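You operate a simulated robot arm through the tools that you are given. There is no shell and no other tool. Be economical: measure what you need, move in short steps, check, and stop when the job is done.

You run a simulated robot arm. Do the job below in one go: nothing can be reset, and whatever is moved stays where it is left.

TASK
Count the orange blocks on the programmer end of the front desk, then put as many of the grey spools from the programmer end of the front desk on the bare board there. Put the grey small box from the nozzle tester end of the back desk on the top of the red cabinet and the yellow small box on the back desk top. Put the paste jar from the nozzle tester end of the back desk on top of the teal tub. Press the green key on the back keyboard three times. Fetch the computer mouse from the back desk top and set it on the back desk top behind the monitors. The order is free. Set down upright: small box, paste jar.

The check looks at the end state, three seconds after you hand in, the way a careful person would. Anything else that was tipped, shoved, dropped, spilled or broken makes it a failure.

THE ROBOT
A 6-joint arm with a four-finger gripper on a trunk, on a base that drives. Base frame: it is fixed to the floor where the robot stands at the start and does not move with it; the origin is under the middle of the robot, x ahead of it, y to its left, z up; the surface under the hand at the start is at about z = 0.75. Readings come in m, degrees, newtons and seconds.
With the tool pointing down near the work surface it reaches from about 0.52 to 0.9 m from the robot's upright axis, wherever it stands. Its first joint turns from -166.0 to 166.0 degrees. Places, roughly: back desk top (58x25 cm) [3.16, -1.38, 0.76]; back desk top behind the monitors (80x24 cm) [4.04, -0.58, 0.76]; bare board [0.75, -0.25, 0.75]; computer mouse (6x11x4 cm) [3.3, -1.1, 0.8]; green key on the back keyboard [3.2, -1, 0.8]; grey spool (5x5x2 cm) [0.7, -0.1, 0.8]; orange block (4x5x3 cm) [0.5, -0.1, 0.8]; orange block (5x3x4 cm) [0.4, -0.1, 0.8]; paste jar [3.5, 0, 0.75]; small box [3.25, -0.25, 0.75]; teal tub (7x7x7 cm) [3.5, 0, 0.8]; top of the red cabinet (19x33 cm) [3.88, 0.58, 1.28]. Payload 3.43 kg.
The tool frame sits at the grasp point between the pads (the TCP): z along the fingers, y along the line on which they close. The tips reach 0.03 m beyond it. Largest opening 0.12 m; the body of the gripper starts 0.085 m behind the TCP.
Orientation is that of the tool frame in the base frame, as [roll, pitch, yaw] about the fixed x, y, z axes, in that order (R = Rz(yaw) Ry(pitch) Rx(roll)). With the fingers straight down and closing along the base's y, the tool's x points along the base's -x, its y along +y and its z along -z.

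THE INTERFACE
- The arm moves only by the tool arm_command. Its argument "commands" is one flat list of numbers, 7 for each row, row after row: the shift along the base's x, y, z in m, then the turn, a rotation vector about the base's x, y, z in degrees, then the finger opening in m, from 0 to 0.12. In form: [tx, ty, tz, rx, ry, rz, grip, tx, ty, tz, rx, ry, rz, grip, ...]. A call has 1 to 8 rows; each row shifts and turns the commanded pose from where the row before left it. A row lasts 0.2 s, in which the tool goes at most 0.05 m and 8.6 degrees; a call with a longer step from one row to the next is refused whole, and so is a gripper value outside its range. A pose out of reach is approached as far as the arm can. The call stops where the force on the tool passes 40 N (or 10 N more than at its start, if that is more) or the arm is blocked; 0.2 s more then pass. The fingers move at their own pace and stop on an object; they squeeze with about 22 N. The grip force told is the motor's: it shows also when the fingers shut on nothing. Time passes only in rows, and 0.2 s behind the last, so rows that do not move let the fingers close. The reply holds the time, the measured pose of the TCP, the force on the tool along the base axes, the opening and the grip force, in the units named above and with some noise, with the torque about the TCP (base axes, N m) and any sound that the robot's microphone picked up.
- Cameras (640 x 400 px; columns grow to the right, rows downward): "scene" is now at [0.0432, 0.1521, 1.5383]; the picture's right is [-0.60, -0.80, 0.00], its down [-0.58, 0.43, -0.69] and it looks along [0.55, -0.41, -0.72] (base axes); focal length 253 px, centre (320, 200). "wrist" rides on the gripper at [0.071, -0.017, -0.121] in the tool frame; the picture's right is [0.23, 0.97, 0.00], its down [-0.81, 0.19, -0.55] and it looks along [-0.54, 0.13, 0.83] (tool axes); focal length 275 px, centre (320, 200). There is no depth. A picture from a camera that has moved, and an enlarged one, comes with that camera's place and axes in the base frame and with its lens.
- capture(camera): a new picture of that camera. No time passes.
- raise_lower(by): slides the trunk up (or, below 0, down) by that many m; the arm and the scene camera ride with it, the base frame stays. It gives what a move gives, with no picture.
- drive_base(legs): drives the robot by 1 to 6 legs, each [ahead, left, turn to the left] in m, m and degrees, along the robot's own axes; the way and the turn of a leg run together, so that a leg with both is an arc; at most 1.5 m and 180 degrees a leg. The arm and the cameras ride along, it lands a little off, and it stops where it bumps. It gives what a move gives.
- aim_head(pan, tilt): turns the head with the scene camera to pan (to the left, within 120 degrees either way) and tilt (down, from -29 to 69), counted from straight ahead of the robot. It gives what a move gives.
- zoom(camera, box): a new picture of the part [left, top, right, bottom] of that camera's present view, enlarged. No time passes.
- finish_job(): hands the job in; it is judged then, once.

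Go step by step. Nothing tells you exact positions but the pictures and the camera data: compare them with the known pose of the tool, close in by small moves and look again before you grip or let go. The budget is 196 turns and 162 pictures, counting those below and the enlarged ones. Unless the task says otherwise, let go and move clear before handing in.

The tools are called after ">>>" as a command line: name --argument value ..., lists and objects as JSON in quotes. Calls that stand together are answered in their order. arm_command: Moves the arm, as the interface text tells. Its arguments: {"type":"object","properties":{"commands":{"type":"array","items":{"type":"number"}}},"required":["commands"]} The other tools are called the same way: raise_lower (by) slides the trunk up or down; drive_base (legs) drives the base; aim_head (pan, tilt) turns the head that bears the scene camera; capture (camera) takes a picture; zoom (camera, box) takes an enlarged picture of a part of a camera's view; finish_job () hands the job in.

At the start:

```text
time: 0.0
tcp_pos: [0.4615, -0.2313, 1.0321]
tool_rot: [179.9, -0.1, 180.0]
contact_force: [-0.1, 0.4, -1.2]
torque: [0.01, -0.02, -0.02]
opening: 0.1199
grasp_force: 0.2
trunk travel left (down, up): [-0.125, 0.415]
robot x, y, heading: [-0.0017, -0.002, -0.1]
head pan, tilt: [-36.9, 46.4]
```

scene: 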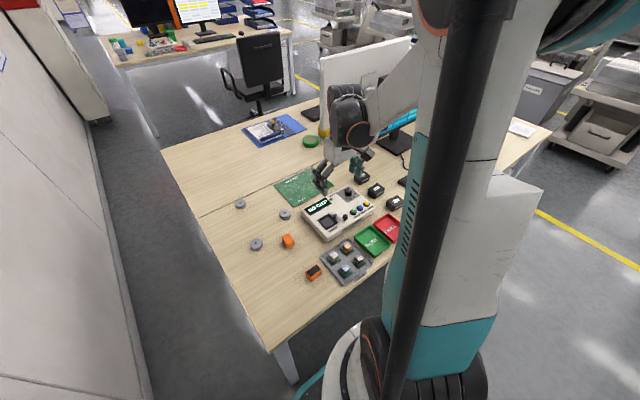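
wrist: 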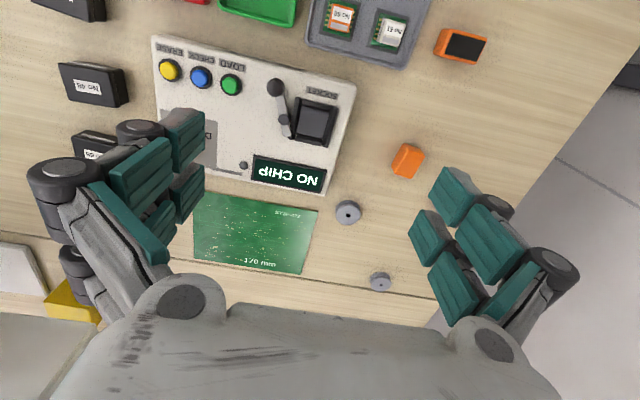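

I see the front desk with a programmer, green board, grey spools and a couple of orange blocks. I zoom in to count them.

>>> zoom --camera "scene" --box '[200, 150, 420, 290]'

>>> zoom --camera "scene" --box '[90, 0, 310, 140]'

```text
2.86 times, centred on (310, 220) of scene
camera zoom: at [0.0432, 0.1521, 1.5383], right [-0.6, -0.8, 0.0], down [-0.58, 0.43, -0.69], along [0.55, -0.41, -0.72], focal length 724 px, centre (349, 143)
```

zoom: 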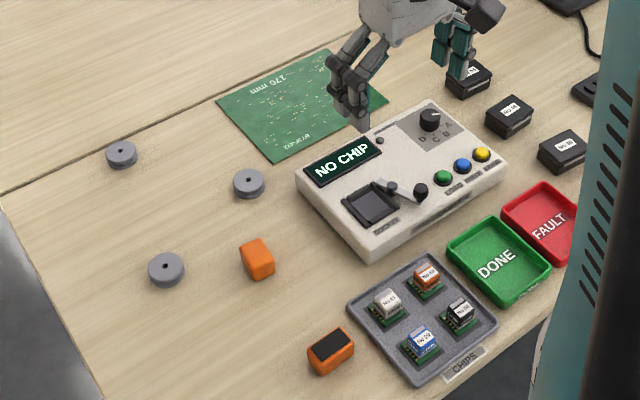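

```text
2.86 times, centred on (200, 70) of scene
camera zoom: at [0.0432, 0.1521, 1.5383], right [-0.6, -0.8, 0.0], down [-0.58, 0.43, -0.69], along [0.55, -0.41, -0.72], focal length 724 px, centre (663, 571)
```

zoom: 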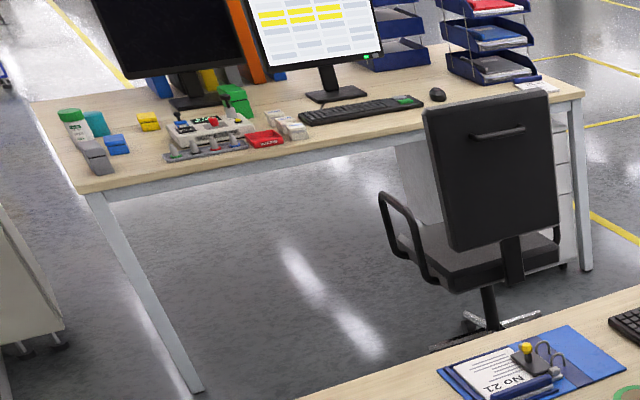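

I count two orange blocks so far (one plain, one with a black top); the arm may hide something, so I look at the rest of the desk from another angle.

>>> aim_head --pan -70 --tilt 40

>>> capture --camera "scene"

>>> zoom --camera "wrist" --box '[320, 0, 640, 300]'

```text
time: 1.0
tcp_pos: [0.461, -0.2323, 1.0329]
tool_rot: [180.0, 0.0, 180.0]
contact_force: [0.6, -0.5, 0.1]
torque: [0.04, 0.02, -0.01]
opening: 0.12
grasp_force: 0.0
trunk travel left (down, up): [-0.125, 0.415]
robot x, y, heading: [-0.0024, 0.0006, 0.0]
head pan, tilt: [-70.0, 40.0]
```

```text
157 pictures are left
camera scene: at [0.0082, 0.1204, 1.5475], right [-0.94, -0.34, 0.0], down [-0.22, 0.6, -0.77], along [0.26, -0.72, -0.64], focal length 253 px, centre (320, 200)
```

scene: 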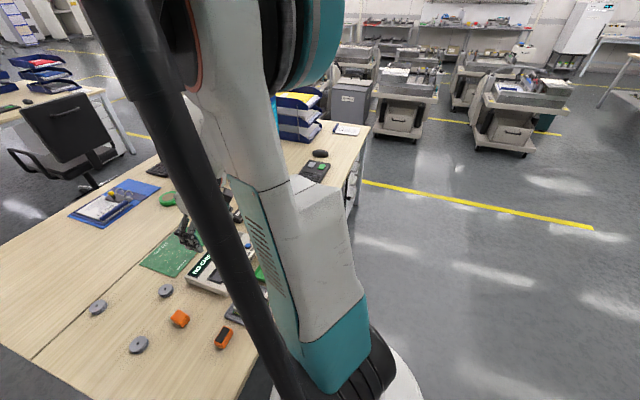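

```text
1.33 times, centred on (480, 150) of wrist
camera zoom: at [0.39, -0.2479, 1.1549], right [-0.23, 0.97, 0.0], down [0.81, 0.19, 0.55], along [0.54, 0.13, -0.83], focal length 367 px, centre (107, 267)
```

zoom: 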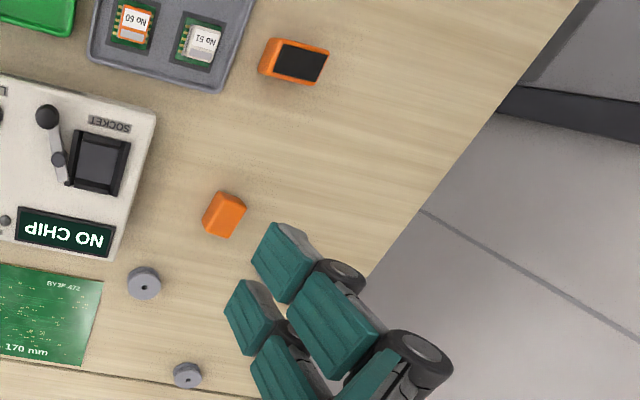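

Two orange blocks it is, so two spools go on the board. I move above the spool near the board (about 0.655, -0.136).

>>> arm_command --commands '[0.0388, 0.0192, -0.02, 0, 0, 0, 0.12, 0.0388, 0.0192, -0.02, 0, 0, 0, 0.12, 0.0388, 0.0192, -0.02, 0, 0, 0, 0.12, 0.0388, 0.0192, -0.02, 0, 0, 0, 0.12, 0.0388, 0.0192, -0.02, 0, 0, 0, 0.12, 0, 0, -0.045, 0, 0, 0, 0.12]'

>>> capture --camera "wrist"

```text
time: 2.4
tcp_pos: [0.6564, -0.136, 0.8892]
tool_rot: [180.0, 0.0, -179.9]
contact_force: [-0.1, 0.0, 0.3]
torque: [-0.01, -0.01, 0.02]
opening: 0.1198
grasp_force: 0.1
trunk travel left (down, up): [-0.125, 0.415]
robot x, y, heading: [0.0011, 0.0004, 0.1]
head pan, tilt: [-70.0, 40.0]
```

```text
155 pictures are left
camera wrist: at [0.585, -0.1517, 1.0113], right [-0.23, 0.97, 0.0], down [0.81, 0.19, 0.55], along [0.54, 0.13, -0.83], focal length 275 px, centre (320, 200)
```

wrist: 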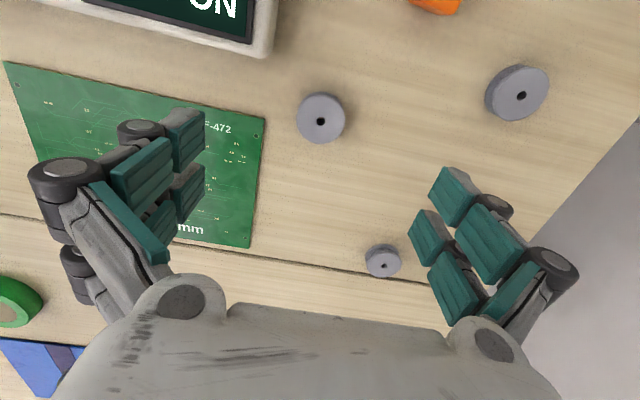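

The spool sits at about (0.660, -0.133). I go down over it and close.

>>> arm_command --commands '[0.0036, 0.0027, -0.035, 0, 0, 0, 0.09, 0, 0, -0.04, 0, 0, 0, 0.09, 0, 0, -0.029, 0, 0, 0, 0.09, 0, 0, 0, 0, 0, 0, 0.03, 0, 0, 0, 0, 0, 0, 0.03]'

>>> capture --camera "wrist"

```text
time: 3.6
tcp_pos: [0.6588, -0.1336, 0.7838]
tool_rot: [180.0, 0.0, -180.0]
contact_force: [0.5, -0.4, -0.6]
torque: [-0.01, 0.0, -0.03]
opening: 0.0411
grasp_force: 22.5
trunk travel left (down, up): [-0.125, 0.415]
robot x, y, heading: [0.002, 0.0024, 0.1]
head pan, tilt: [-70.0, 40.0]
```

```text
154 pictures are left
camera wrist: at [0.5876, -0.1495, 0.9055], right [-0.23, 0.97, 0.0], down [0.81, 0.19, 0.55], along [0.54, 0.13, -0.83], focal length 275 px, centre (320, 200)
```

wrist: 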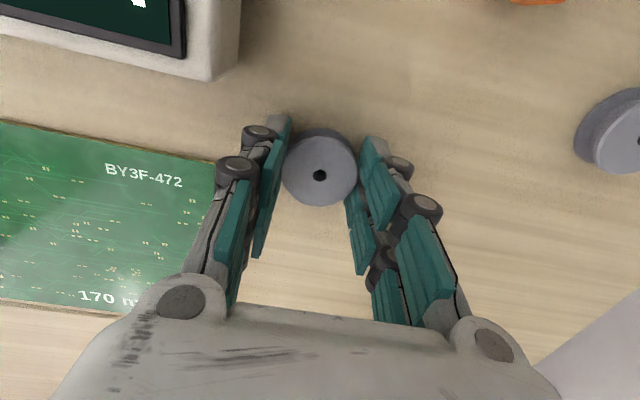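

Gripped. I lift, carry it over the board and lower it at about (0.72, -0.32).

>>> arm_command --commands '[0, 0, 0.045, 0, 0, 0, 0.03, 0.0153, -0.0466, 0, 0, 0, 0, 0.03, 0.0153, -0.0466, 0, 0, 0, 0, 0.03, 0.0153, -0.0466, 0, 0, 0, 0, 0.03, 0.0153, -0.0466, 0, 0, 0, 0, 0.03, 0, 0, 0, 0, 0, 0, 0.03]'

>>> capture --camera "wrist"

```text
time: 5.0
tcp_pos: [0.7206, -0.321, 0.83]
tool_rot: [180.0, 0.0, -180.0]
contact_force: [0.3, -0.5, -0.5]
torque: [0.05, 0.02, 0.0]
opening: 0.0414
grasp_force: 21.3
trunk travel left (down, up): [-0.125, 0.415]
robot x, y, heading: [0.0008, -0.0001, -0.1]
head pan, tilt: [-70.0, 40.0]
```

```text
153 pictures are left
camera wrist: at [0.6489, -0.338, 0.9519], right [-0.23, 0.97, 0.0], down [0.81, 0.19, 0.55], along [0.54, 0.13, -0.83], focal length 275 px, centre (320, 200)
```

wrist: 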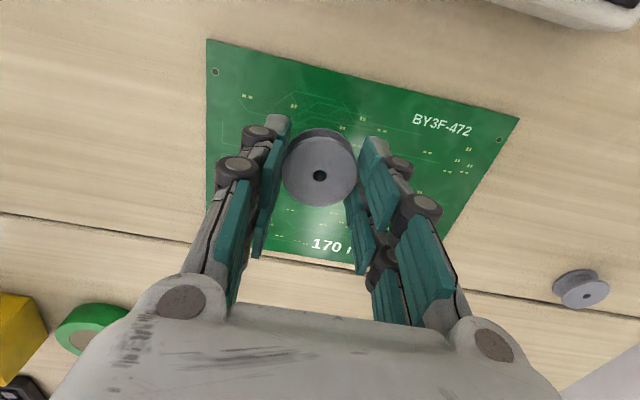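

Over the board with margin on all sides; lowering gently and releasing.

>>> arm_command --commands '[0, 0, -0.035, 0, 0, 0, 0.03, 0, 0, -0.007, 0, 0, 0, 0.03, 0, 0, 0, 0, 0, 0, 0.03]'

```text
time: 5.8
tcp_pos: [0.7206, -0.3197, 0.7887]
tool_rot: [-180.0, 0.0, -180.0]
contact_force: [0.1, 0.9, 0.2]
torque: [-0.01, 0.01, 0.0]
opening: 0.0415
grasp_force: 22.1
trunk travel left (down, up): [-0.125, 0.415]
robot x, y, heading: [0.0015, -0.0005, -0.1]
head pan, tilt: [-70.0, 40.0]
```

>>> arm_command --commands '[0, 0, -0.003, 0, 0, 0, 0.03, 0, 0, 0, 0, 0, 0, 0.08, 0, 0, 0, 0, 0, 0, 0.08, 0, 0, 0.05, 0, 0, 0, 0.08, 0, 0, 0.045, 0, 0, 0, 0.09]'

>>> arm_command --commands '[0.013, 0.0434, 0, 0, 0, 0, 0.09, 0.013, 0.0434, 0, 0, 0, 0, 0.09, 0.013, 0.0434, 0, 0, 0, 0, 0.09, 0.013, 0.0434, 0, 0, 0, 0, 0.09, 0.013, 0.0434, 0, 0, 0, 0, 0.09, 0.013, 0.0434, 0, 0, 0, 0, 0.09, 0.013, 0.0434, 0, 0, 0, 0, 0.09]'

>>> capture --camera "wrist"

```text
time: 7.0
tcp_pos: [0.7182, -0.3168, 0.8813]
tool_rot: [-180.0, 0.0, 180.0]
contact_force: [0.2, -0.2, 0.1]
torque: [-0.04, 0.02, 0.0]
opening: 0.0902
grasp_force: 0.3
trunk travel left (down, up): [-0.125, 0.415]
robot x, y, heading: [-0.0013, -0.0006, -0.0]
head pan, tilt: [-70.0, 40.0]
```

```text
time: 8.6
tcp_pos: [0.8109, -0.0168, 0.8786]
tool_rot: [180.0, 0.0, 180.0]
contact_force: [-0.3, -0.5, -0.4]
torque: [0.02, -0.01, 0.02]
opening: 0.0898
grasp_force: 0.1
trunk travel left (down, up): [-0.125, 0.415]
robot x, y, heading: [-0.0044, -0.0, -0.1]
head pan, tilt: [-70.0, 40.0]
```

```text
152 pictures are left
camera wrist: at [0.7388, -0.033, 0.9997], right [-0.23, 0.97, 0.0], down [0.81, 0.19, 0.55], along [0.54, 0.13, -0.83], focal length 275 px, centre (320, 200)
```

wrist: 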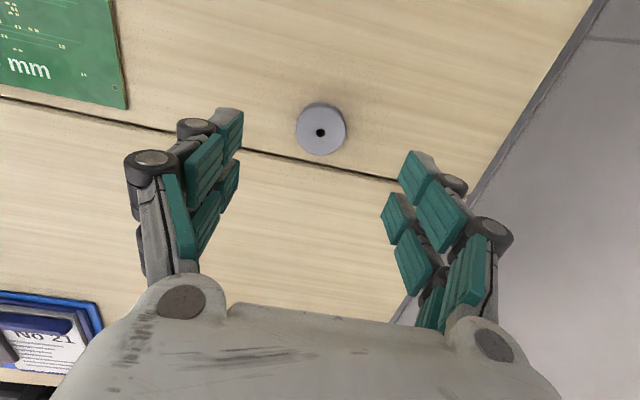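

The second spool is at about (0.818, -0.013). Descending and gripping.

>>> arm_command --commands '[0.007, 0.003, -0.035, 0, 0, 0, 0.09, 0, 0, -0.035, 0, 0, 0, 0.09, 0, 0, -0.025, 0, 0, 0, 0.09, 0, 0, 0, 0, 0, 0, 0.03, 0, 0, 0, 0, 0, 0, 0.03]'

>>> capture --camera "wrist"

```text
time: 9.8
tcp_pos: [0.8163, -0.0129, 0.7844]
tool_rot: [-180.0, 0.0, 180.0]
contact_force: [-0.1, 0.7, 2.9]
torque: [-0.05, 0.0, -0.04]
opening: 0.0415
grasp_force: 22.6
trunk travel left (down, up): [-0.125, 0.415]
robot x, y, heading: [0.0025, 0.0018, 0.1]
head pan, tilt: [-70.0, 40.0]
```

```text
151 pictures are left
camera wrist: at [0.7464, -0.029, 0.906], right [-0.23, 0.97, 0.0], down [0.81, 0.19, 0.55], along [0.54, 0.13, -0.83], focal length 275 px, centre (320, 200)
```

wrist: 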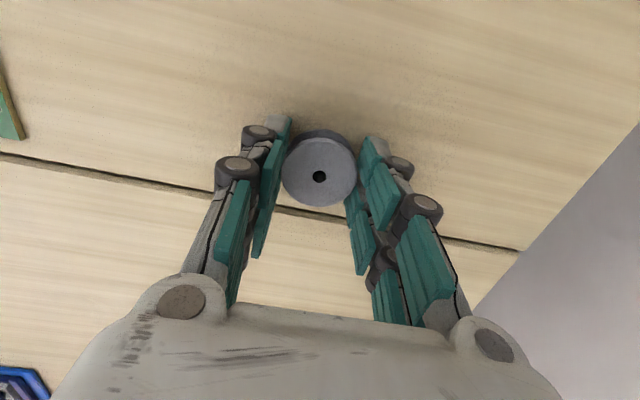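

Gripped. Carrying it to about (0.785, -0.245) on the board.

>>> arm_command --commands '[0, 0, 0.048, 0, 0, 0, 0.03, -0.0062, -0.0464, 0, 0, 0, 0, 0.03, -0.0062, -0.0464, 0, 0, 0, 0, 0.03, -0.0062, -0.0464, 0, 0, 0, 0, 0.03, -0.0062, -0.0464, 0, 0, 0, 0, 0.03, -0.0062, -0.0464, 0, 0, 0, 0, 0.03, 0, 0, 0, 0, 0, 0, 0.03]'

>>> capture --camera "wrist"

```text
time: 11.4
tcp_pos: [0.7881, -0.244, 0.8337]
tool_rot: [179.9, 0.0, 179.9]
contact_force: [0.5, -0.5, -1.1]
torque: [0.0, 0.0, -0.02]
opening: 0.0416
grasp_force: 21.7
trunk travel left (down, up): [-0.125, 0.415]
robot x, y, heading: [-0.0006, -0.0052, -0.2]
head pan, tilt: [-70.0, 40.0]
```

```text
150 pictures are left
camera wrist: at [0.7161, -0.2605, 0.9548], right [-0.23, 0.97, 0.0], down [0.81, 0.19, 0.55], along [0.54, 0.13, -0.83], focal length 275 px, centre (320, 200)
```

wrist: 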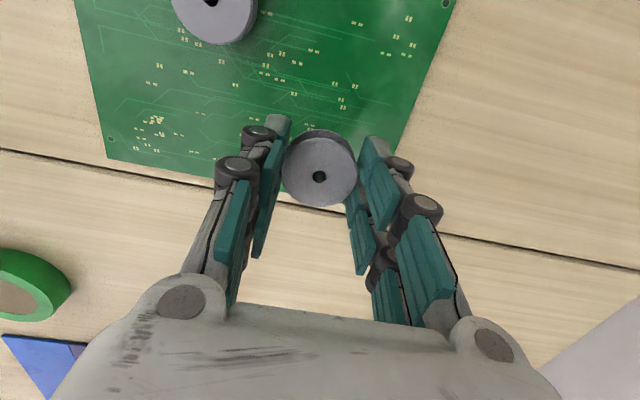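

>>> arm_command --commands '[-0.015, -0.004, -0.03, 0, 0, 0, 0.03, 0, 0, -0.016, 0, 0, 0, 0.03, 0, 0, -0.002, 0, 0, 0, 0.03, 0, 0, 0, 0, 0, 0, 0.075, 0, 0, 0, 0, 0, 0, 0.075, 0, 0, 0.05, 0, 0, 0, 0.075, -0.02, 0, 0.05, 0, 0, 0, 0.08]'

>>> capture --camera "wrist"

```text
refused: row 7 steps farther than a row can; nothing moved
```

```text
149 pictures are left
camera wrist: at [0.7161, -0.2605, 0.9548], right [-0.23, 0.97, 0.0], down [0.81, 0.19, 0.55], along [0.54, 0.13, -0.83], focal length 275 px, centre (320, 200)
```

wrist: 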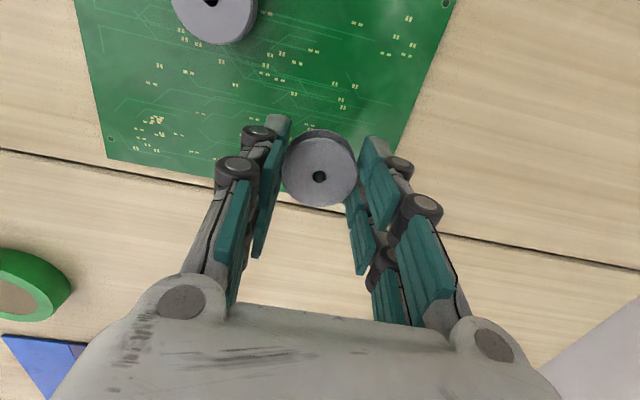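

One step was too long; repeating with shorter steps.

>>> arm_command --commands '[-0.015, -0.004, -0.03, 0, 0, 0, 0.03, 0, 0, -0.016, 0, 0, 0, 0.03, 0, 0, -0.002, 0, 0, 0, 0.03, 0, 0, 0, 0, 0, 0, 0.075, 0, 0, 0, 0, 0, 0, 0.075, 0, 0, 0.045, 0, 0, 0, 0.075, -0.015, 0, 0.045, 0, 0, 0, 0.08]'

>>> capture --camera "wrist"

```text
time: 13.0
tcp_pos: [0.7566, -0.2484, 0.876]
tool_rot: [-180.0, 0.0, 179.9]
contact_force: [-0.9, -0.6, -0.1]
torque: [0.0, 0.0, 0.01]
opening: 0.0802
grasp_force: 0.3
trunk travel left (down, up): [-0.125, 0.415]
robot x, y, heading: [-0.0009, 0.0015, 0.0]
head pan, tilt: [-70.0, 40.0]
```

```text
148 pictures are left
camera wrist: at [0.6854, -0.2646, 0.998], right [-0.23, 0.97, 0.0], down [0.81, 0.19, 0.55], along [0.54, 0.13, -0.83], focal length 275 px, centre (320, 200)
```

wrist: 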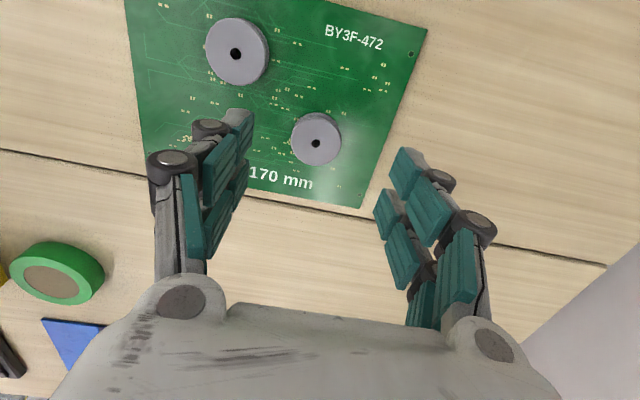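

Two spools lie on the board. I lift the arm, retract it and look toward the back desk and the passage on the left.

>>> arm_command --commands '[-0.02, 0, 0.045, 0, 0, 0, 0.08, -0.04, 0.02, 0.02, 0, 0, 0, 0.06, -0.04, 0.02, 0.02, 0, 0, 0, 0.04, -0.04, 0.02, 0.02, 0, 0, 0, 0.03, -0.04, 0.02, 0.02, 0, 0, 0, 0.03, -0.04, 0.02, 0.02, 0, 0, 0, 0.03, -0.04, 0.025, 0.01, 0, 0, 0, 0.03]'

>>> aim_head --pan 0 --tilt 25

>>> capture --camera "scene"

>>> aim_head --pan 50 --tilt 40

>>> capture --camera "scene"

```text
time: 14.6
tcp_pos: [0.4922, -0.1236, 1.029]
tool_rot: [180.0, -0.1, 180.0]
contact_force: [0.0, 0.1, 0.0]
torque: [0.02, -0.02, 0.0]
opening: 0.0298
grasp_force: 0.0
trunk travel left (down, up): [-0.125, 0.415]
robot x, y, heading: [-0.0008, 0.0033, -0.1]
head pan, tilt: [-70.0, 40.0]
```

```text
time: 16.0
tcp_pos: [0.494, -0.1231, 1.0278]
tool_rot: [-179.9, 0.0, 179.9]
contact_force: [0.4, 0.5, -0.2]
torque: [0.01, 0.03, -0.02]
opening: 0.0303
grasp_force: 0.1
trunk travel left (down, up): [-0.125, 0.415]
robot x, y, heading: [-0.0011, -0.0009, -0.2]
head pan, tilt: [0.0, 25.0]
```

```text
147 pictures are left
camera scene: at [0.0713, 0.2002, 1.5708], right [0.0, -1.0, 0.0], down [-0.42, 0.0, -0.91], along [0.91, 0.0, -0.42], focal length 253 px, centre (320, 200)
```

scene: 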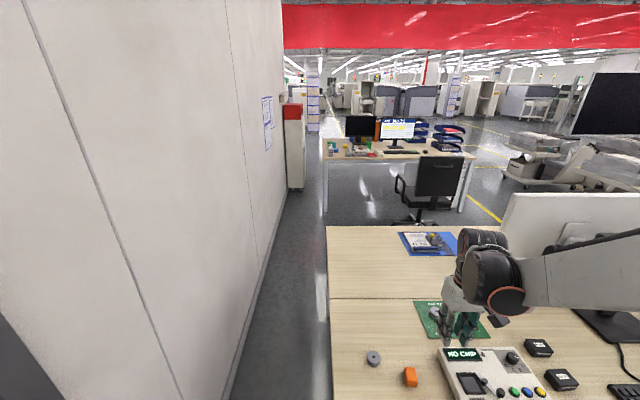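

```text
time: 17.2
tcp_pos: [0.4934, -0.125, 1.0277]
tool_rot: [-180.0, 0.1, -180.0]
contact_force: [0.0, 0.6, 0.2]
torque: [-0.02, 0.0, -0.01]
opening: 0.0302
grasp_force: 0.0
trunk travel left (down, up): [-0.125, 0.415]
robot x, y, heading: [-0.0002, 0.0006, 0.1]
head pan, tilt: [50.0, 40.0]
```

```text
146 pictures are left
camera scene: at [0.0338, 0.2654, 1.5475], right [0.77, -0.64, 0.0], down [-0.41, -0.49, -0.77], along [0.49, 0.59, -0.64], focal length 253 px, centre (320, 200)
```

scene: 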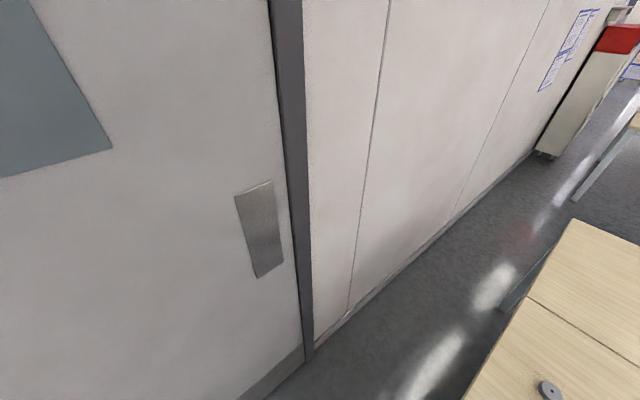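

Wall at y≈0.75, desk edge at y≈0.17, so the aisle is about 0.58 m wide. I check the size of my own base and arm before choosing a way.

>>> aim_head --pan 0 --tilt 69

>>> capture --camera "scene"

>>> aim_head --pan -110 --tilt 45

>>> capture --camera "scene"

>>> aim_head --pan 80 --tilt 69

>>> capture --camera "scene"

```text
time: 18.4
tcp_pos: [0.4934, -0.1238, 1.0285]
tool_rot: [-180.0, 0.0, 179.9]
contact_force: [-0.3, -0.6, -0.2]
torque: [-0.02, 0.01, -0.03]
opening: 0.03
grasp_force: 0.0
trunk travel left (down, up): [-0.125, 0.415]
robot x, y, heading: [-0.0014, 0.0005, -0.0]
head pan, tilt: [0.0, 68.8]
```

```text
145 pictures are left
camera scene: at [0.0351, 0.2003, 1.5114], right [0.0, -1.0, 0.0], down [-0.93, 0.0, -0.36], along [0.36, 0.0, -0.93], focal length 253 px, centre (320, 200)
```

scene: 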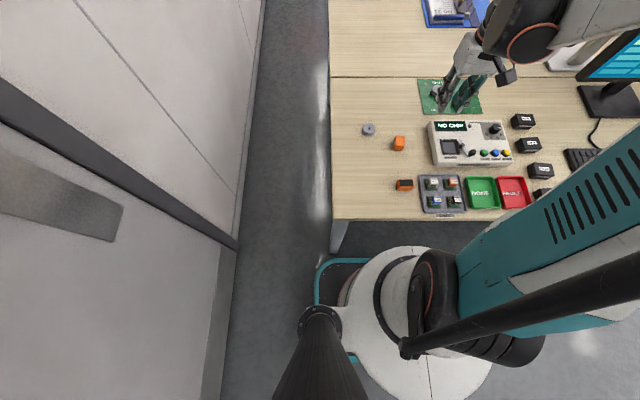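

```text
time: 20.2
tcp_pos: [0.4942, -0.1243, 1.0271]
tool_rot: [180.0, 0.0, 179.9]
contact_force: [0.1, -1.0, -0.6]
torque: [-0.01, -0.01, 0.0]
opening: 0.0301
grasp_force: 0.0
trunk travel left (down, up): [-0.125, 0.415]
robot x, y, heading: [0.0012, -0.0001, -0.2]
head pan, tilt: [-110.0, 45.0]
```

```text
144 pictures are left
camera scene: at [-0.0486, 0.1239, 1.5403], right [-0.94, 0.34, 0.0], down [0.24, 0.66, -0.71], along [-0.24, -0.66, -0.71], focal length 253 px, centre (320, 200)
```

scene: 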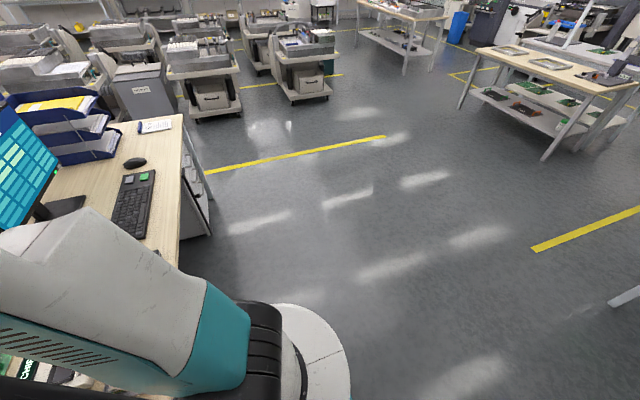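

```text
time: 23.0
tcp_pos: [0.4933, -0.1238, 1.0279]
tool_rot: [179.9, 0.0, 179.9]
contact_force: [0.1, 0.9, -0.5]
torque: [0.01, 0.01, -0.01]
opening: 0.03
grasp_force: 0.1
trunk travel left (down, up): [-0.125, 0.415]
robot x, y, heading: [-0.0007, -0.0016, -0.0]
head pan, tilt: [80.0, 68.8]
```

```text
143 pictures are left
camera scene: at [-0.0112, 0.2554, 1.5114], right [0.98, -0.17, 0.0], down [-0.16, -0.92, -0.36], along [0.06, 0.36, -0.93], focal length 253 px, centre (320, 200)
```

scene: 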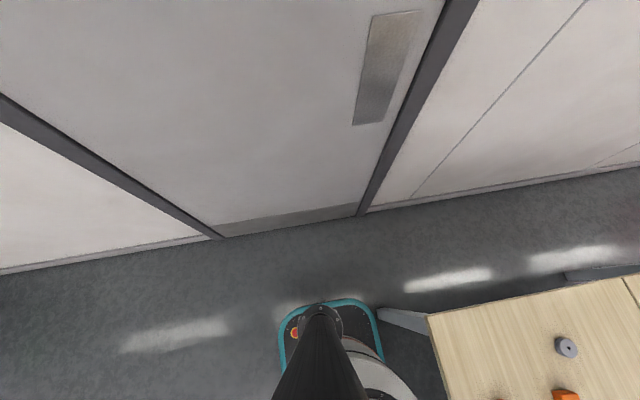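

The base is about 0.5 m wide, and the elbow sticks out on the right, so I take the open right-hand way around the front desk. I raise the trunk for clearance, back off and drive to the right lane.

>>> raise_lower --by 0.35

>>> aim_head --pan -60 --tilt 30

>>> drive_base --legs '[[-0.6, 0, 0]]'

>>> capture --camera "scene"

```text
time: 26.5
tcp_pos: [0.4944, -0.1242, 1.3779]
tool_rot: [180.0, -0.1, 180.0]
contact_force: [-0.5, 0.3, -0.3]
torque: [0.0, 0.01, 0.02]
opening: 0.03
grasp_force: 0.1
trunk travel left (down, up): [-0.475, 0.065]
robot x, y, heading: [0.0009, -0.003, -0.1]
head pan, tilt: [80.0, 68.8]
```

```text
time: 28.7
tcp_pos: [0.4935, -0.1237, 1.378]
tool_rot: [-179.9, 0.0, -180.0]
contact_force: [-0.5, -0.5, -0.5]
torque: [-0.01, -0.01, 0.04]
opening: 0.0305
grasp_force: 0.0
trunk travel left (down, up): [-0.475, 0.065]
robot x, y, heading: [0.0017, 0.0023, 0.4]
head pan, tilt: [-60.0, 30.0]
```

```text
time: 32.1
tcp_pos: [-0.1068, -0.1267, 1.3788]
tool_rot: [180.0, 0.1, 179.4]
contact_force: [0.3, -0.9, 0.7]
torque: [-0.03, -0.01, -0.02]
opening: 0.03
grasp_force: 0.0
trunk travel left (down, up): [-0.475, 0.065]
robot x, y, heading: [-0.598, 0.0008, -0.5]
head pan, tilt: [-60.0, 30.0]
```

```text
142 pictures are left
camera scene: at [-0.5754, 0.1247, 1.9129], right [-0.87, -0.49, 0.0], down [-0.25, 0.44, -0.87], along [0.43, -0.75, -0.5], focal length 253 px, centre (320, 200)
```

scene: 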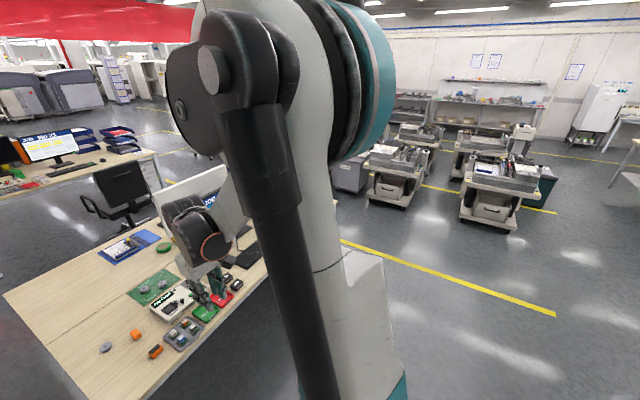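

The elbow is actually high up, and the lane to the right is clear. I drive right, then ahead.

>>> drive_base --legs '[[0, -1.2, 0], [0, -1.05, 0], [1.4, 0, 0], [1.2, 0, 0]]'

>>> aim_head --pan 30 --tilt 30

>>> capture --camera "scene"

>>> aim_head --pan -15 --tilt 25

>>> capture --camera "scene"

```text
time: 55.6
tcp_pos: [2.5183, -2.2824, 1.3791]
tool_rot: [180.0, 0.0, -177.8]
contact_force: [0.7, 0.2, 0.2]
torque: [0.03, 0.04, 0.01]
opening: 0.0301
grasp_force: 0.1
trunk travel left (down, up): [-0.475, 0.065]
robot x, y, heading: [2.02, -2.1773, 2.2]
head pan, tilt: [-60.0, 30.0]
```

```text
time: 57.2
tcp_pos: [2.5174, -2.2839, 1.3789]
tool_rot: [-180.0, 0.0, -178.0]
contact_force: [0.9, -0.7, 0.3]
torque: [0.0, 0.0, -0.01]
opening: 0.0299
grasp_force: 0.1
trunk travel left (down, up): [-0.475, 0.065]
robot x, y, heading: [2.0174, -2.1755, 2.1]
head pan, tilt: [30.0, 30.0]
```

```text
141 pictures are left
camera scene: at [2.0685, -1.9299, 1.9129], right [0.53, -0.85, 0.0], down [-0.42, -0.27, -0.87], along [0.73, 0.46, -0.5], focal length 253 px, centre (320, 200)
```

scene: 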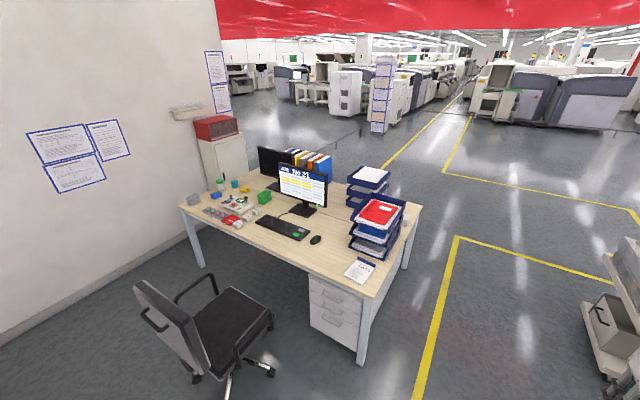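

```text
time: 58.3
tcp_pos: [2.5179, -2.2835, 1.3785]
tool_rot: [-180.0, -0.1, -178.0]
contact_force: [-0.4, 0.0, 0.1]
torque: [-0.02, -0.03, 0.0]
opening: 0.0299
grasp_force: 0.0
trunk travel left (down, up): [-0.475, 0.065]
robot x, y, heading: [2.021, -2.18, 2.2]
head pan, tilt: [-15.0, 25.0]
```

```text
140 pictures are left
camera scene: at [2.0817, -1.9984, 1.9208], right [-0.22, -0.97, 0.0], down [-0.41, 0.09, -0.91], along [0.88, -0.2, -0.42], focal length 253 px, centre (320, 200)
```

scene: 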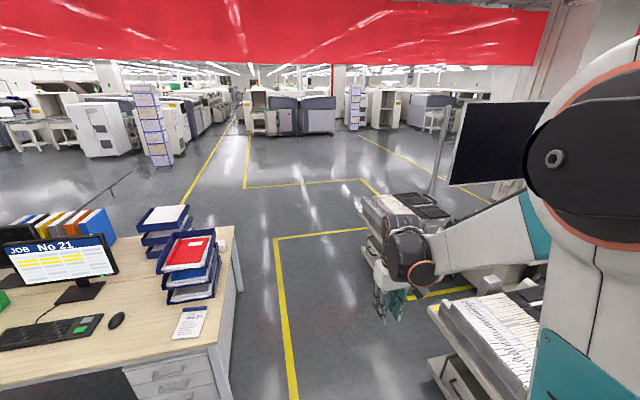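

The back desk spans x 2.95–4.17, y −1.67–0.16, with free floor on its right and behind it. Mouse is near (3.25, −1.15) and green key near (3.22, −1.0). I drive to the front-right of that desk, clear of the chair.

>>> drive_base --legs '[[0.6, -0.02, -2.1], [0, 0.55, 0]]'

>>> aim_head --pan 20 --tilt 50

>>> capture --camera "scene"

```text
time: 64.5
tcp_pos: [3.113, -1.7644, 1.3776]
tool_rot: [-179.9, 0.0, 179.7]
contact_force: [0.7, 0.9, 0.6]
torque: [-0.04, -0.01, 0.02]
opening: 0.0302
grasp_force: 0.1
trunk travel left (down, up): [-0.475, 0.065]
robot x, y, heading: [2.6223, -1.6394, -0.1]
head pan, tilt: [-15.0, 25.0]
```

```text
time: 65.5
tcp_pos: [3.1137, -1.7652, 1.3794]
tool_rot: [-180.0, 0.0, 179.7]
contact_force: [-0.1, 0.3, 0.2]
torque: [0.04, 0.0, 0.02]
opening: 0.03
grasp_force: 0.1
trunk travel left (down, up): [-0.475, 0.065]
robot x, y, heading: [2.6208, -1.6401, -0.5]
head pan, tilt: [20.0, 50.0]
```

```text
139 pictures are left
camera scene: at [2.6725, -1.4124, 1.8834], right [0.34, -0.94, 0.0], down [-0.72, -0.26, -0.64], along [0.61, 0.22, -0.77], focal length 253 px, centre (320, 200)
```

scene: 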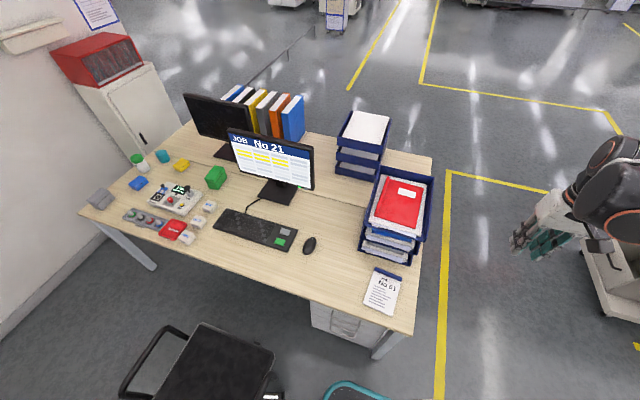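

>>> zoom --camera "scene" --box '[200, 190, 330, 271]'

>>> zoom --camera "scene" --box '[70, 130, 240, 250]'

```text
4.92 times, centred on (265, 230) of scene
camera zoom: at [2.6725, -1.4124, 1.8834], right [0.34, -0.94, 0.0], down [-0.72, -0.26, -0.64], along [0.61, 0.22, -0.77], focal length 1247 px, centre (591, 50)
```

zoom: 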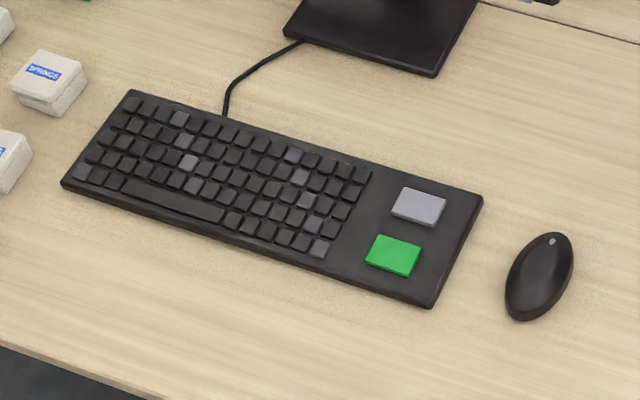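

```text
3.33 times, centred on (155, 190) of scene
camera zoom: at [2.6725, -1.4124, 1.8834], right [0.34, -0.94, 0.0], down [-0.72, -0.26, -0.64], along [0.61, 0.22, -0.77], focal length 844 px, centre (870, 233)
```

zoom: 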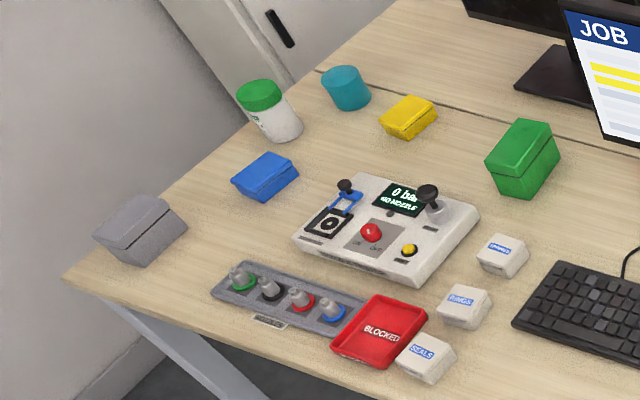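

The green key's top is near (3.221, −1.004). I lower the trunk and bring the closed fingers above it.

>>> raise_lower --by -0.3

>>> arm_command --commands '[0.007, 0.047, 0, 0, 0, 0, 0.01, 0.007, 0.047, 0, 0, 0, 0, 0, 0.007, 0.047, 0, 0, 0, 0, 0, 0.007, 0.047, 0, 0, 0, 0, 0, 0.007, 0.047, 0, 0, 0, 0, 0, 0.007, 0.047, 0, 0, 0, 0, 0, 0.007, 0.047, 0, 0, 0, 0, 0, 0.007, 0.047, 0, 0, 0, 0, 0]'

>>> arm_command --commands '[0.007, 0.047, 0, 0, 0, 0, 0, 0.007, 0.047, 0, 0, 0, 0, 0, 0.007, 0.047, 0, 0, 0, 0, 0, 0.007, 0.047, 0, 0, 0, 0, 0, 0.007, 0.047, 0, 0, 0, 0, 0, 0.007, 0.047, 0, 0, 0, 0, 0, 0.007, 0.047, 0, 0, 0, 0, 0, 0.002, 0.047, 0, 0, 0, 0, 0]'

>>> capture --camera "wrist"

```text
time: 68.5
tcp_pos: [3.1131, -1.7659, 1.0786]
tool_rot: [-180.0, 0.0, 179.7]
contact_force: [0.8, 0.3, 0.0]
torque: [-0.01, 0.01, -0.01]
opening: 0.0303
grasp_force: 0.1
trunk travel left (down, up): [-0.175, 0.365]
robot x, y, heading: [2.6195, -1.6411, -0.3]
head pan, tilt: [20.0, 50.0]
```

```text
time: 70.3
tcp_pos: [3.1684, -1.3874, 1.0779]
tool_rot: [179.9, 0.0, 179.7]
contact_force: [0.2, 1.3, -0.4]
torque: [-0.05, -0.01, -0.02]
opening: 0.0002
grasp_force: 21.8
trunk travel left (down, up): [-0.175, 0.365]
robot x, y, heading: [2.6192, -1.6406, -0.2]
head pan, tilt: [20.0, 50.0]
```

```text
time: 72.1
tcp_pos: [3.222, -1.0122, 1.0766]
tool_rot: [180.0, 0.1, 179.7]
contact_force: [0.0, 0.9, 0.0]
torque: [-0.01, 0.0, -0.02]
opening: 0.0
grasp_force: 21.7
trunk travel left (down, up): [-0.175, 0.365]
robot x, y, heading: [2.6201, -1.639, -0.3]
head pan, tilt: [20.0, 50.0]
```

```text
136 pictures are left
camera wrist: at [3.1505, -1.0278, 1.199], right [-0.23, 0.97, 0.0], down [0.81, 0.19, 0.55], along [0.54, 0.12, -0.83], focal length 275 px, centre (320, 200)
```

wrist: 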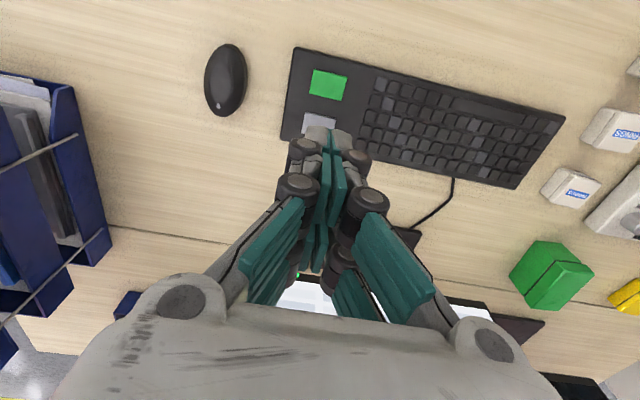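

Key seen at about (3.223, −1.001). I descend to a few cm above it.

>>> arm_command --commands '[0.001, 0.006, -0.04, 0, 0, 0, 0, 0, 0.003, -0.047, 0, 0, 0, 0, 0, 0.002, -0.047, 0, 0, 0, 0, 0, 0, -0.047, 0, 0, 0, 0, 0, 0, -0.04, 0, 0, 0, 0]'

>>> capture --camera "wrist"

>>> zoom --camera "scene" --box '[200, 150, 330, 271]'

```text
time: 73.3
tcp_pos: [3.2192, -1.0013, 0.8587]
tool_rot: [-180.0, -0.1, 179.7]
contact_force: [0.0, 0.0, -0.8]
torque: [-0.02, -0.02, -0.02]
opening: 0.0001
grasp_force: 21.8
trunk travel left (down, up): [-0.175, 0.365]
robot x, y, heading: [2.6195, -1.638, -0.3]
head pan, tilt: [20.0, 50.0]
```

```text
135 pictures are left
camera wrist: at [3.1486, -1.0174, 0.9804], right [-0.23, 0.97, 0.0], down [0.81, 0.19, 0.55], along [0.54, 0.12, -0.83], focal length 275 px, centre (320, 200)
```

wrist: 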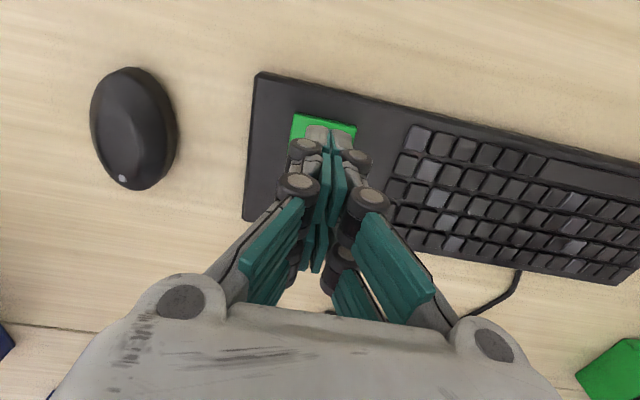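

```text
3.31 times, centred on (265, 210) of scene
camera zoom: at [2.6728, -1.4116, 1.5832], right [0.34, -0.94, 0.0], down [-0.72, -0.26, -0.64], along [0.6, 0.22, -0.77], focal length 837 px, centre (502, 165)
```

zoom: 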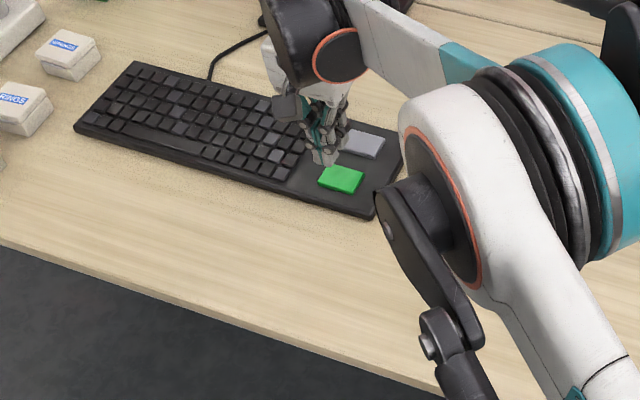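

The tips hover centrally over the green key. I go down in small steps to feel it.

>>> arm_command --commands '[0.001, 0.001, -0.03, 0, 0, 0, 0, 0, 0, -0.008, 0, 0, 0, 0, 0, 0, 0, 0, 0, 0, 0]'

```text
time: 74.1
tcp_pos: [3.2204, -1.0012, 0.8212]
tool_rot: [179.9, 0.0, 179.7]
contact_force: [-0.7, 0.1, 0.2]
torque: [-0.02, 0.03, 0.03]
opening: 0.0
grasp_force: 21.8
trunk travel left (down, up): [-0.175, 0.365]
robot x, y, heading: [2.6218, -1.6392, -0.3]
head pan, tilt: [20.0, 50.0]
```

>>> arm_command --commands '[0, 0, -0.004, 0, 0, 0, 0, 0, 0, -0.003, 0, 0, 0, 0, 0, 0, -0.003, 0, 0, 0, 0, 0, 0, 0, 0, 0, 0, 0]'

```text
time: 75.1
tcp_pos: [3.2206, -1.0038, 0.8108]
tool_rot: [179.9, 0.0, 179.8]
contact_force: [0.0, 0.2, -0.2]
torque: [0.0, 0.01, -0.01]
opening: 0.0
grasp_force: 22.3
out of reach, approached as far as the arm can: row 3
trunk travel left (down, up): [-0.175, 0.365]
robot x, y, heading: [2.6224, -1.6415, -0.3]
head pan, tilt: [20.0, 50.0]
```

The arm is at the end of its downward reach; I lift a little and lower the trunk by more to gain reach.

>>> arm_command --commands '[0, 0, 0.045, 0, 0, 0, 0, 0, 0.001, 0.045, 0, 0, 0, 0]'

>>> raise_lower --by -0.08

>>> capture --camera "wrist"

```text
time: 75.7
tcp_pos: [3.2186, -1.003, 0.9015]
tool_rot: [-179.9, 0.0, 179.7]
contact_force: [-0.3, -0.1, -0.6]
torque: [0.02, 0.05, 0.02]
opening: 0.0001
grasp_force: 21.9
trunk travel left (down, up): [-0.175, 0.365]
robot x, y, heading: [2.6206, -1.6363, -0.2]
head pan, tilt: [20.0, 50.0]
```

```text
time: 76.8
tcp_pos: [3.2196, -1.0028, 0.8218]
tool_rot: [179.9, 0.0, 179.7]
contact_force: [0.2, -0.1, 0.3]
torque: [0.01, 0.0, -0.02]
opening: 0.0
grasp_force: 22.1
trunk travel left (down, up): [-0.095, 0.445]
robot x, y, heading: [2.6194, -1.6382, -0.5]
head pan, tilt: [20.0, 50.0]
```

```text
133 pictures are left
camera wrist: at [3.1483, -1.0188, 0.9436], right [-0.23, 0.97, 0.0], down [0.81, 0.19, 0.55], along [0.54, 0.12, -0.83], focal length 275 px, centre (320, 200)
```

wrist: 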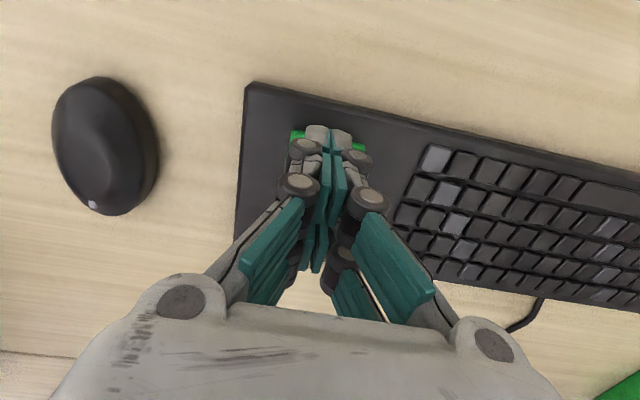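

>>> arm_command --commands '[0, 0, -0.008, 0, 0, 0, 0, 0, 0, -0.003, 0, 0, 0, 0, 0, 0, -0.002, 0, 0, 0, 0, 0, 0, -0.002, 0, 0, 0, 0]'

```text
time: 77.8
tcp_pos: [3.2201, -1.0023, 0.8063]
tool_rot: [-179.9, 0.0, 179.7]
contact_force: [-0.9, -0.4, -1.2]
torque: [0.0, 0.05, 0.0]
opening: 0.0
grasp_force: 22.2
trunk travel left (down, up): [-0.095, 0.445]
robot x, y, heading: [2.6164, -1.6368, -0.3]
head pan, tilt: [20.0, 50.0]
```

>>> arm_command --commands '[0, 0, -0.002, 0, 0, 0, 0, 0, 0, -0.002, 0, 0, 0, 0, 0, 0, 0, 0, 0, 0, 0]'

>>> capture --camera "wrist"

```text
time: 78.7
tcp_pos: [3.2197, -1.0026, 0.803]
tool_rot: [-180.0, 0.0, 179.6]
contact_force: [-0.7, -0.5, 0.3]
torque: [0.01, -0.02, -0.02]
opening: 0.0
grasp_force: 22.4
trunk travel left (down, up): [-0.095, 0.445]
robot x, y, heading: [2.6171, -1.6412, -0.0]
head pan, tilt: [20.0, 50.0]
```

```text
132 pictures are left
camera wrist: at [3.148, -1.0184, 0.9243], right [-0.23, 0.97, 0.0], down [0.81, 0.19, 0.55], along [0.54, 0.12, -0.83], focal length 275 px, centre (320, 200)
```

wrist: 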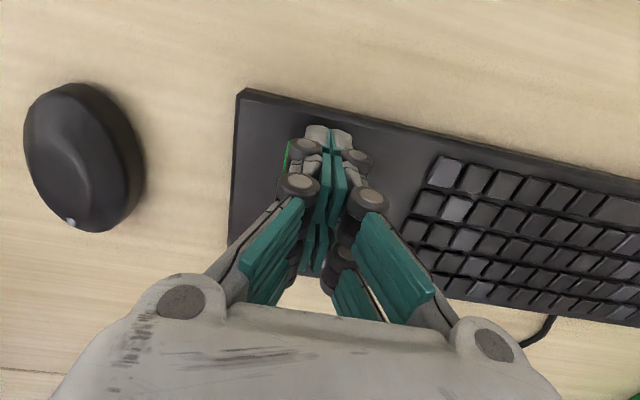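

The key's surface is lower than I assumed, so its centre is nearer (3.228, −0.999). I shift a bit and continue down.

>>> arm_command --commands '[0, 0, 0.004, 0, 0, 0, 0, 0.008, 0.003, 0, 0, 0, 0, 0, 0, 0, -0.006, 0, 0, 0, 0, 0, 0, -0.002, 0, 0, 0, 0, 0, 0, 0, 0, 0, 0, 0]'

>>> capture --camera "wrist"

```text
time: 79.8
tcp_pos: [3.2271, -1.0002, 0.7973]
tool_rot: [180.0, 0.0, 179.7]
contact_force: [-0.4, -0.4, 0.8]
torque: [0.01, 0.01, -0.03]
opening: 0.0059
grasp_force: 33.1
trunk travel left (down, up): [-0.095, 0.445]
robot x, y, heading: [2.6221, -1.6366, -0.2]
head pan, tilt: [20.0, 50.0]
```

```text
131 pictures are left
camera wrist: at [3.1566, -1.0154, 0.9202], right [-0.23, 0.97, 0.0], down [0.81, 0.19, 0.55], along [0.54, 0.12, -0.83], focal length 275 px, centre (320, 200)
```

wrist: 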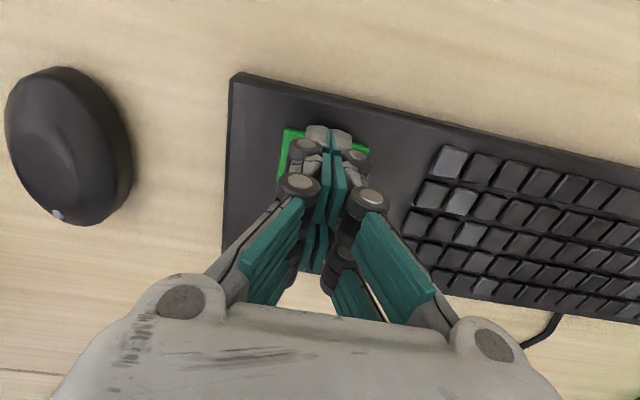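

>>> arm_command --commands '[0, 0, -0.002, 0, 0, 0, 0, 0, 0, 0, 0, 0, 0, 0]'

```text
time: 80.5
tcp_pos: [3.2283, -0.9993, 0.7965]
tool_rot: [180.0, 0.0, 179.7]
contact_force: [0.6, 0.2, 3.5]
torque: [0.02, -0.01, -0.02]
opening: 0.0059
grasp_force: 33.4
trunk travel left (down, up): [-0.095, 0.445]
robot x, y, heading: [2.6166, -1.6396, -0.2]
head pan, tilt: [20.0, 50.0]
heard: click
```

I heard a click: first press. I lift clear to let the key come back, then press again.

>>> arm_command --commands '[0, 0, 0.015, 0, 0, 0, 0, 0, 0, 0, 0, 0, 0, 0]'

>>> arm_command --commands '[0, 0, -0.011, 0, 0, 0, 0, 0, 0, -0.002, 0, 0, 0, 0, 0, 0, -0.002, 0, 0, 0, 0, 0, 0, 0, 0, 0, 0, 0]'

```text
time: 81.0
tcp_pos: [3.2288, -1.0009, 0.8121]
tool_rot: [180.0, 0.0, 179.7]
contact_force: [-1.2, -0.2, -0.2]
torque: [0.0, 0.0, -0.01]
opening: 0.0
grasp_force: 33.5
trunk travel left (down, up): [-0.095, 0.445]
robot x, y, heading: [2.6191, -1.6415, -0.4]
head pan, tilt: [20.0, 50.0]
```

```text
time: 82.0
tcp_pos: [3.2285, -0.9995, 0.796]
tool_rot: [180.0, -0.1, 179.7]
contact_force: [1.4, -1.2, 3.5]
torque: [-0.03, -0.01, 0.0]
opening: 0.006
grasp_force: 33.6
trunk travel left (down, up): [-0.095, 0.445]
robot x, y, heading: [2.6163, -1.6413, -0.4]
head pan, tilt: [20.0, 50.0]
heard: click
```

Second click. Third press now, then lift clear.

>>> arm_command --commands '[0, 0, 0.015, 0, 0, 0, 0, 0, 0, 0, 0, 0, 0, 0]'

>>> arm_command --commands '[0, 0, -0.011, 0, 0, 0, 0, 0, 0, -0.002, 0, 0, 0, 0, 0, 0, -0.002, 0, 0, 0, 0, 0, 0, 0, 0, 0, 0, 0]'

>>> arm_command --commands '[0, 0, 0.045, 0, 0, 0, 0, 0, 0, 0.045, 0, 0, 0, 0, 0, 0, 0.045, 0, 0, 0, 0.03, 0, 0, 0.02, 0, 0, 0, 0.06]'

>>> capture --camera "wrist"

```text
time: 82.7
tcp_pos: [3.2271, -0.9994, 0.8106]
tool_rot: [180.0, 0.0, 179.7]
contact_force: [0.1, 0.5, -0.1]
torque: [0.0, 0.02, 0.03]
opening: 0.0
grasp_force: 33.6
trunk travel left (down, up): [-0.095, 0.445]
robot x, y, heading: [2.6217, -1.6416, -0.4]
head pan, tilt: [20.0, 50.0]
```

```text
time: 83.7
tcp_pos: [3.2263, -0.9988, 0.7962]
tool_rot: [179.9, 0.0, 179.7]
contact_force: [0.5, -0.5, 2.4]
torque: [0.05, 0.03, -0.01]
opening: 0.0058
grasp_force: 33.2
trunk travel left (down, up): [-0.095, 0.445]
robot x, y, heading: [2.6175, -1.6377, -0.2]
head pan, tilt: [20.0, 50.0]
heard: click
```

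```text
time: 84.7
tcp_pos: [3.225, -0.9985, 0.9522]
tool_rot: [180.0, 0.0, 179.7]
contact_force: [-0.7, -0.1, 0.5]
torque: [-0.02, 0.02, -0.01]
opening: 0.0601
grasp_force: 0.0
trunk travel left (down, up): [-0.095, 0.445]
robot x, y, heading: [2.6207, -1.6387, -0.2]
head pan, tilt: [20.0, 50.0]
```

```text
130 pictures are left
camera wrist: at [3.1541, -1.0139, 1.0739], right [-0.23, 0.97, 0.0], down [0.81, 0.19, 0.55], along [0.54, 0.12, -0.83], focal length 275 px, centre (320, 200)
```

wrist: 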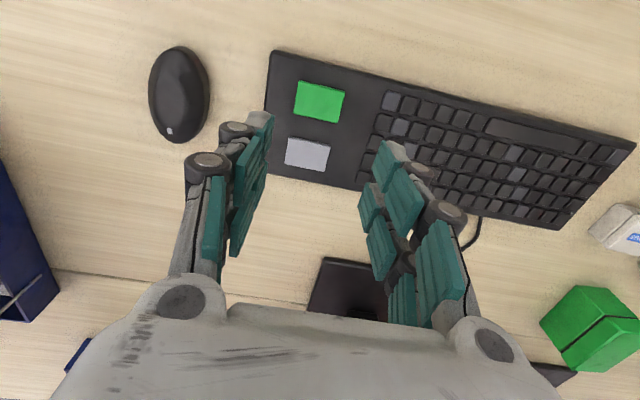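

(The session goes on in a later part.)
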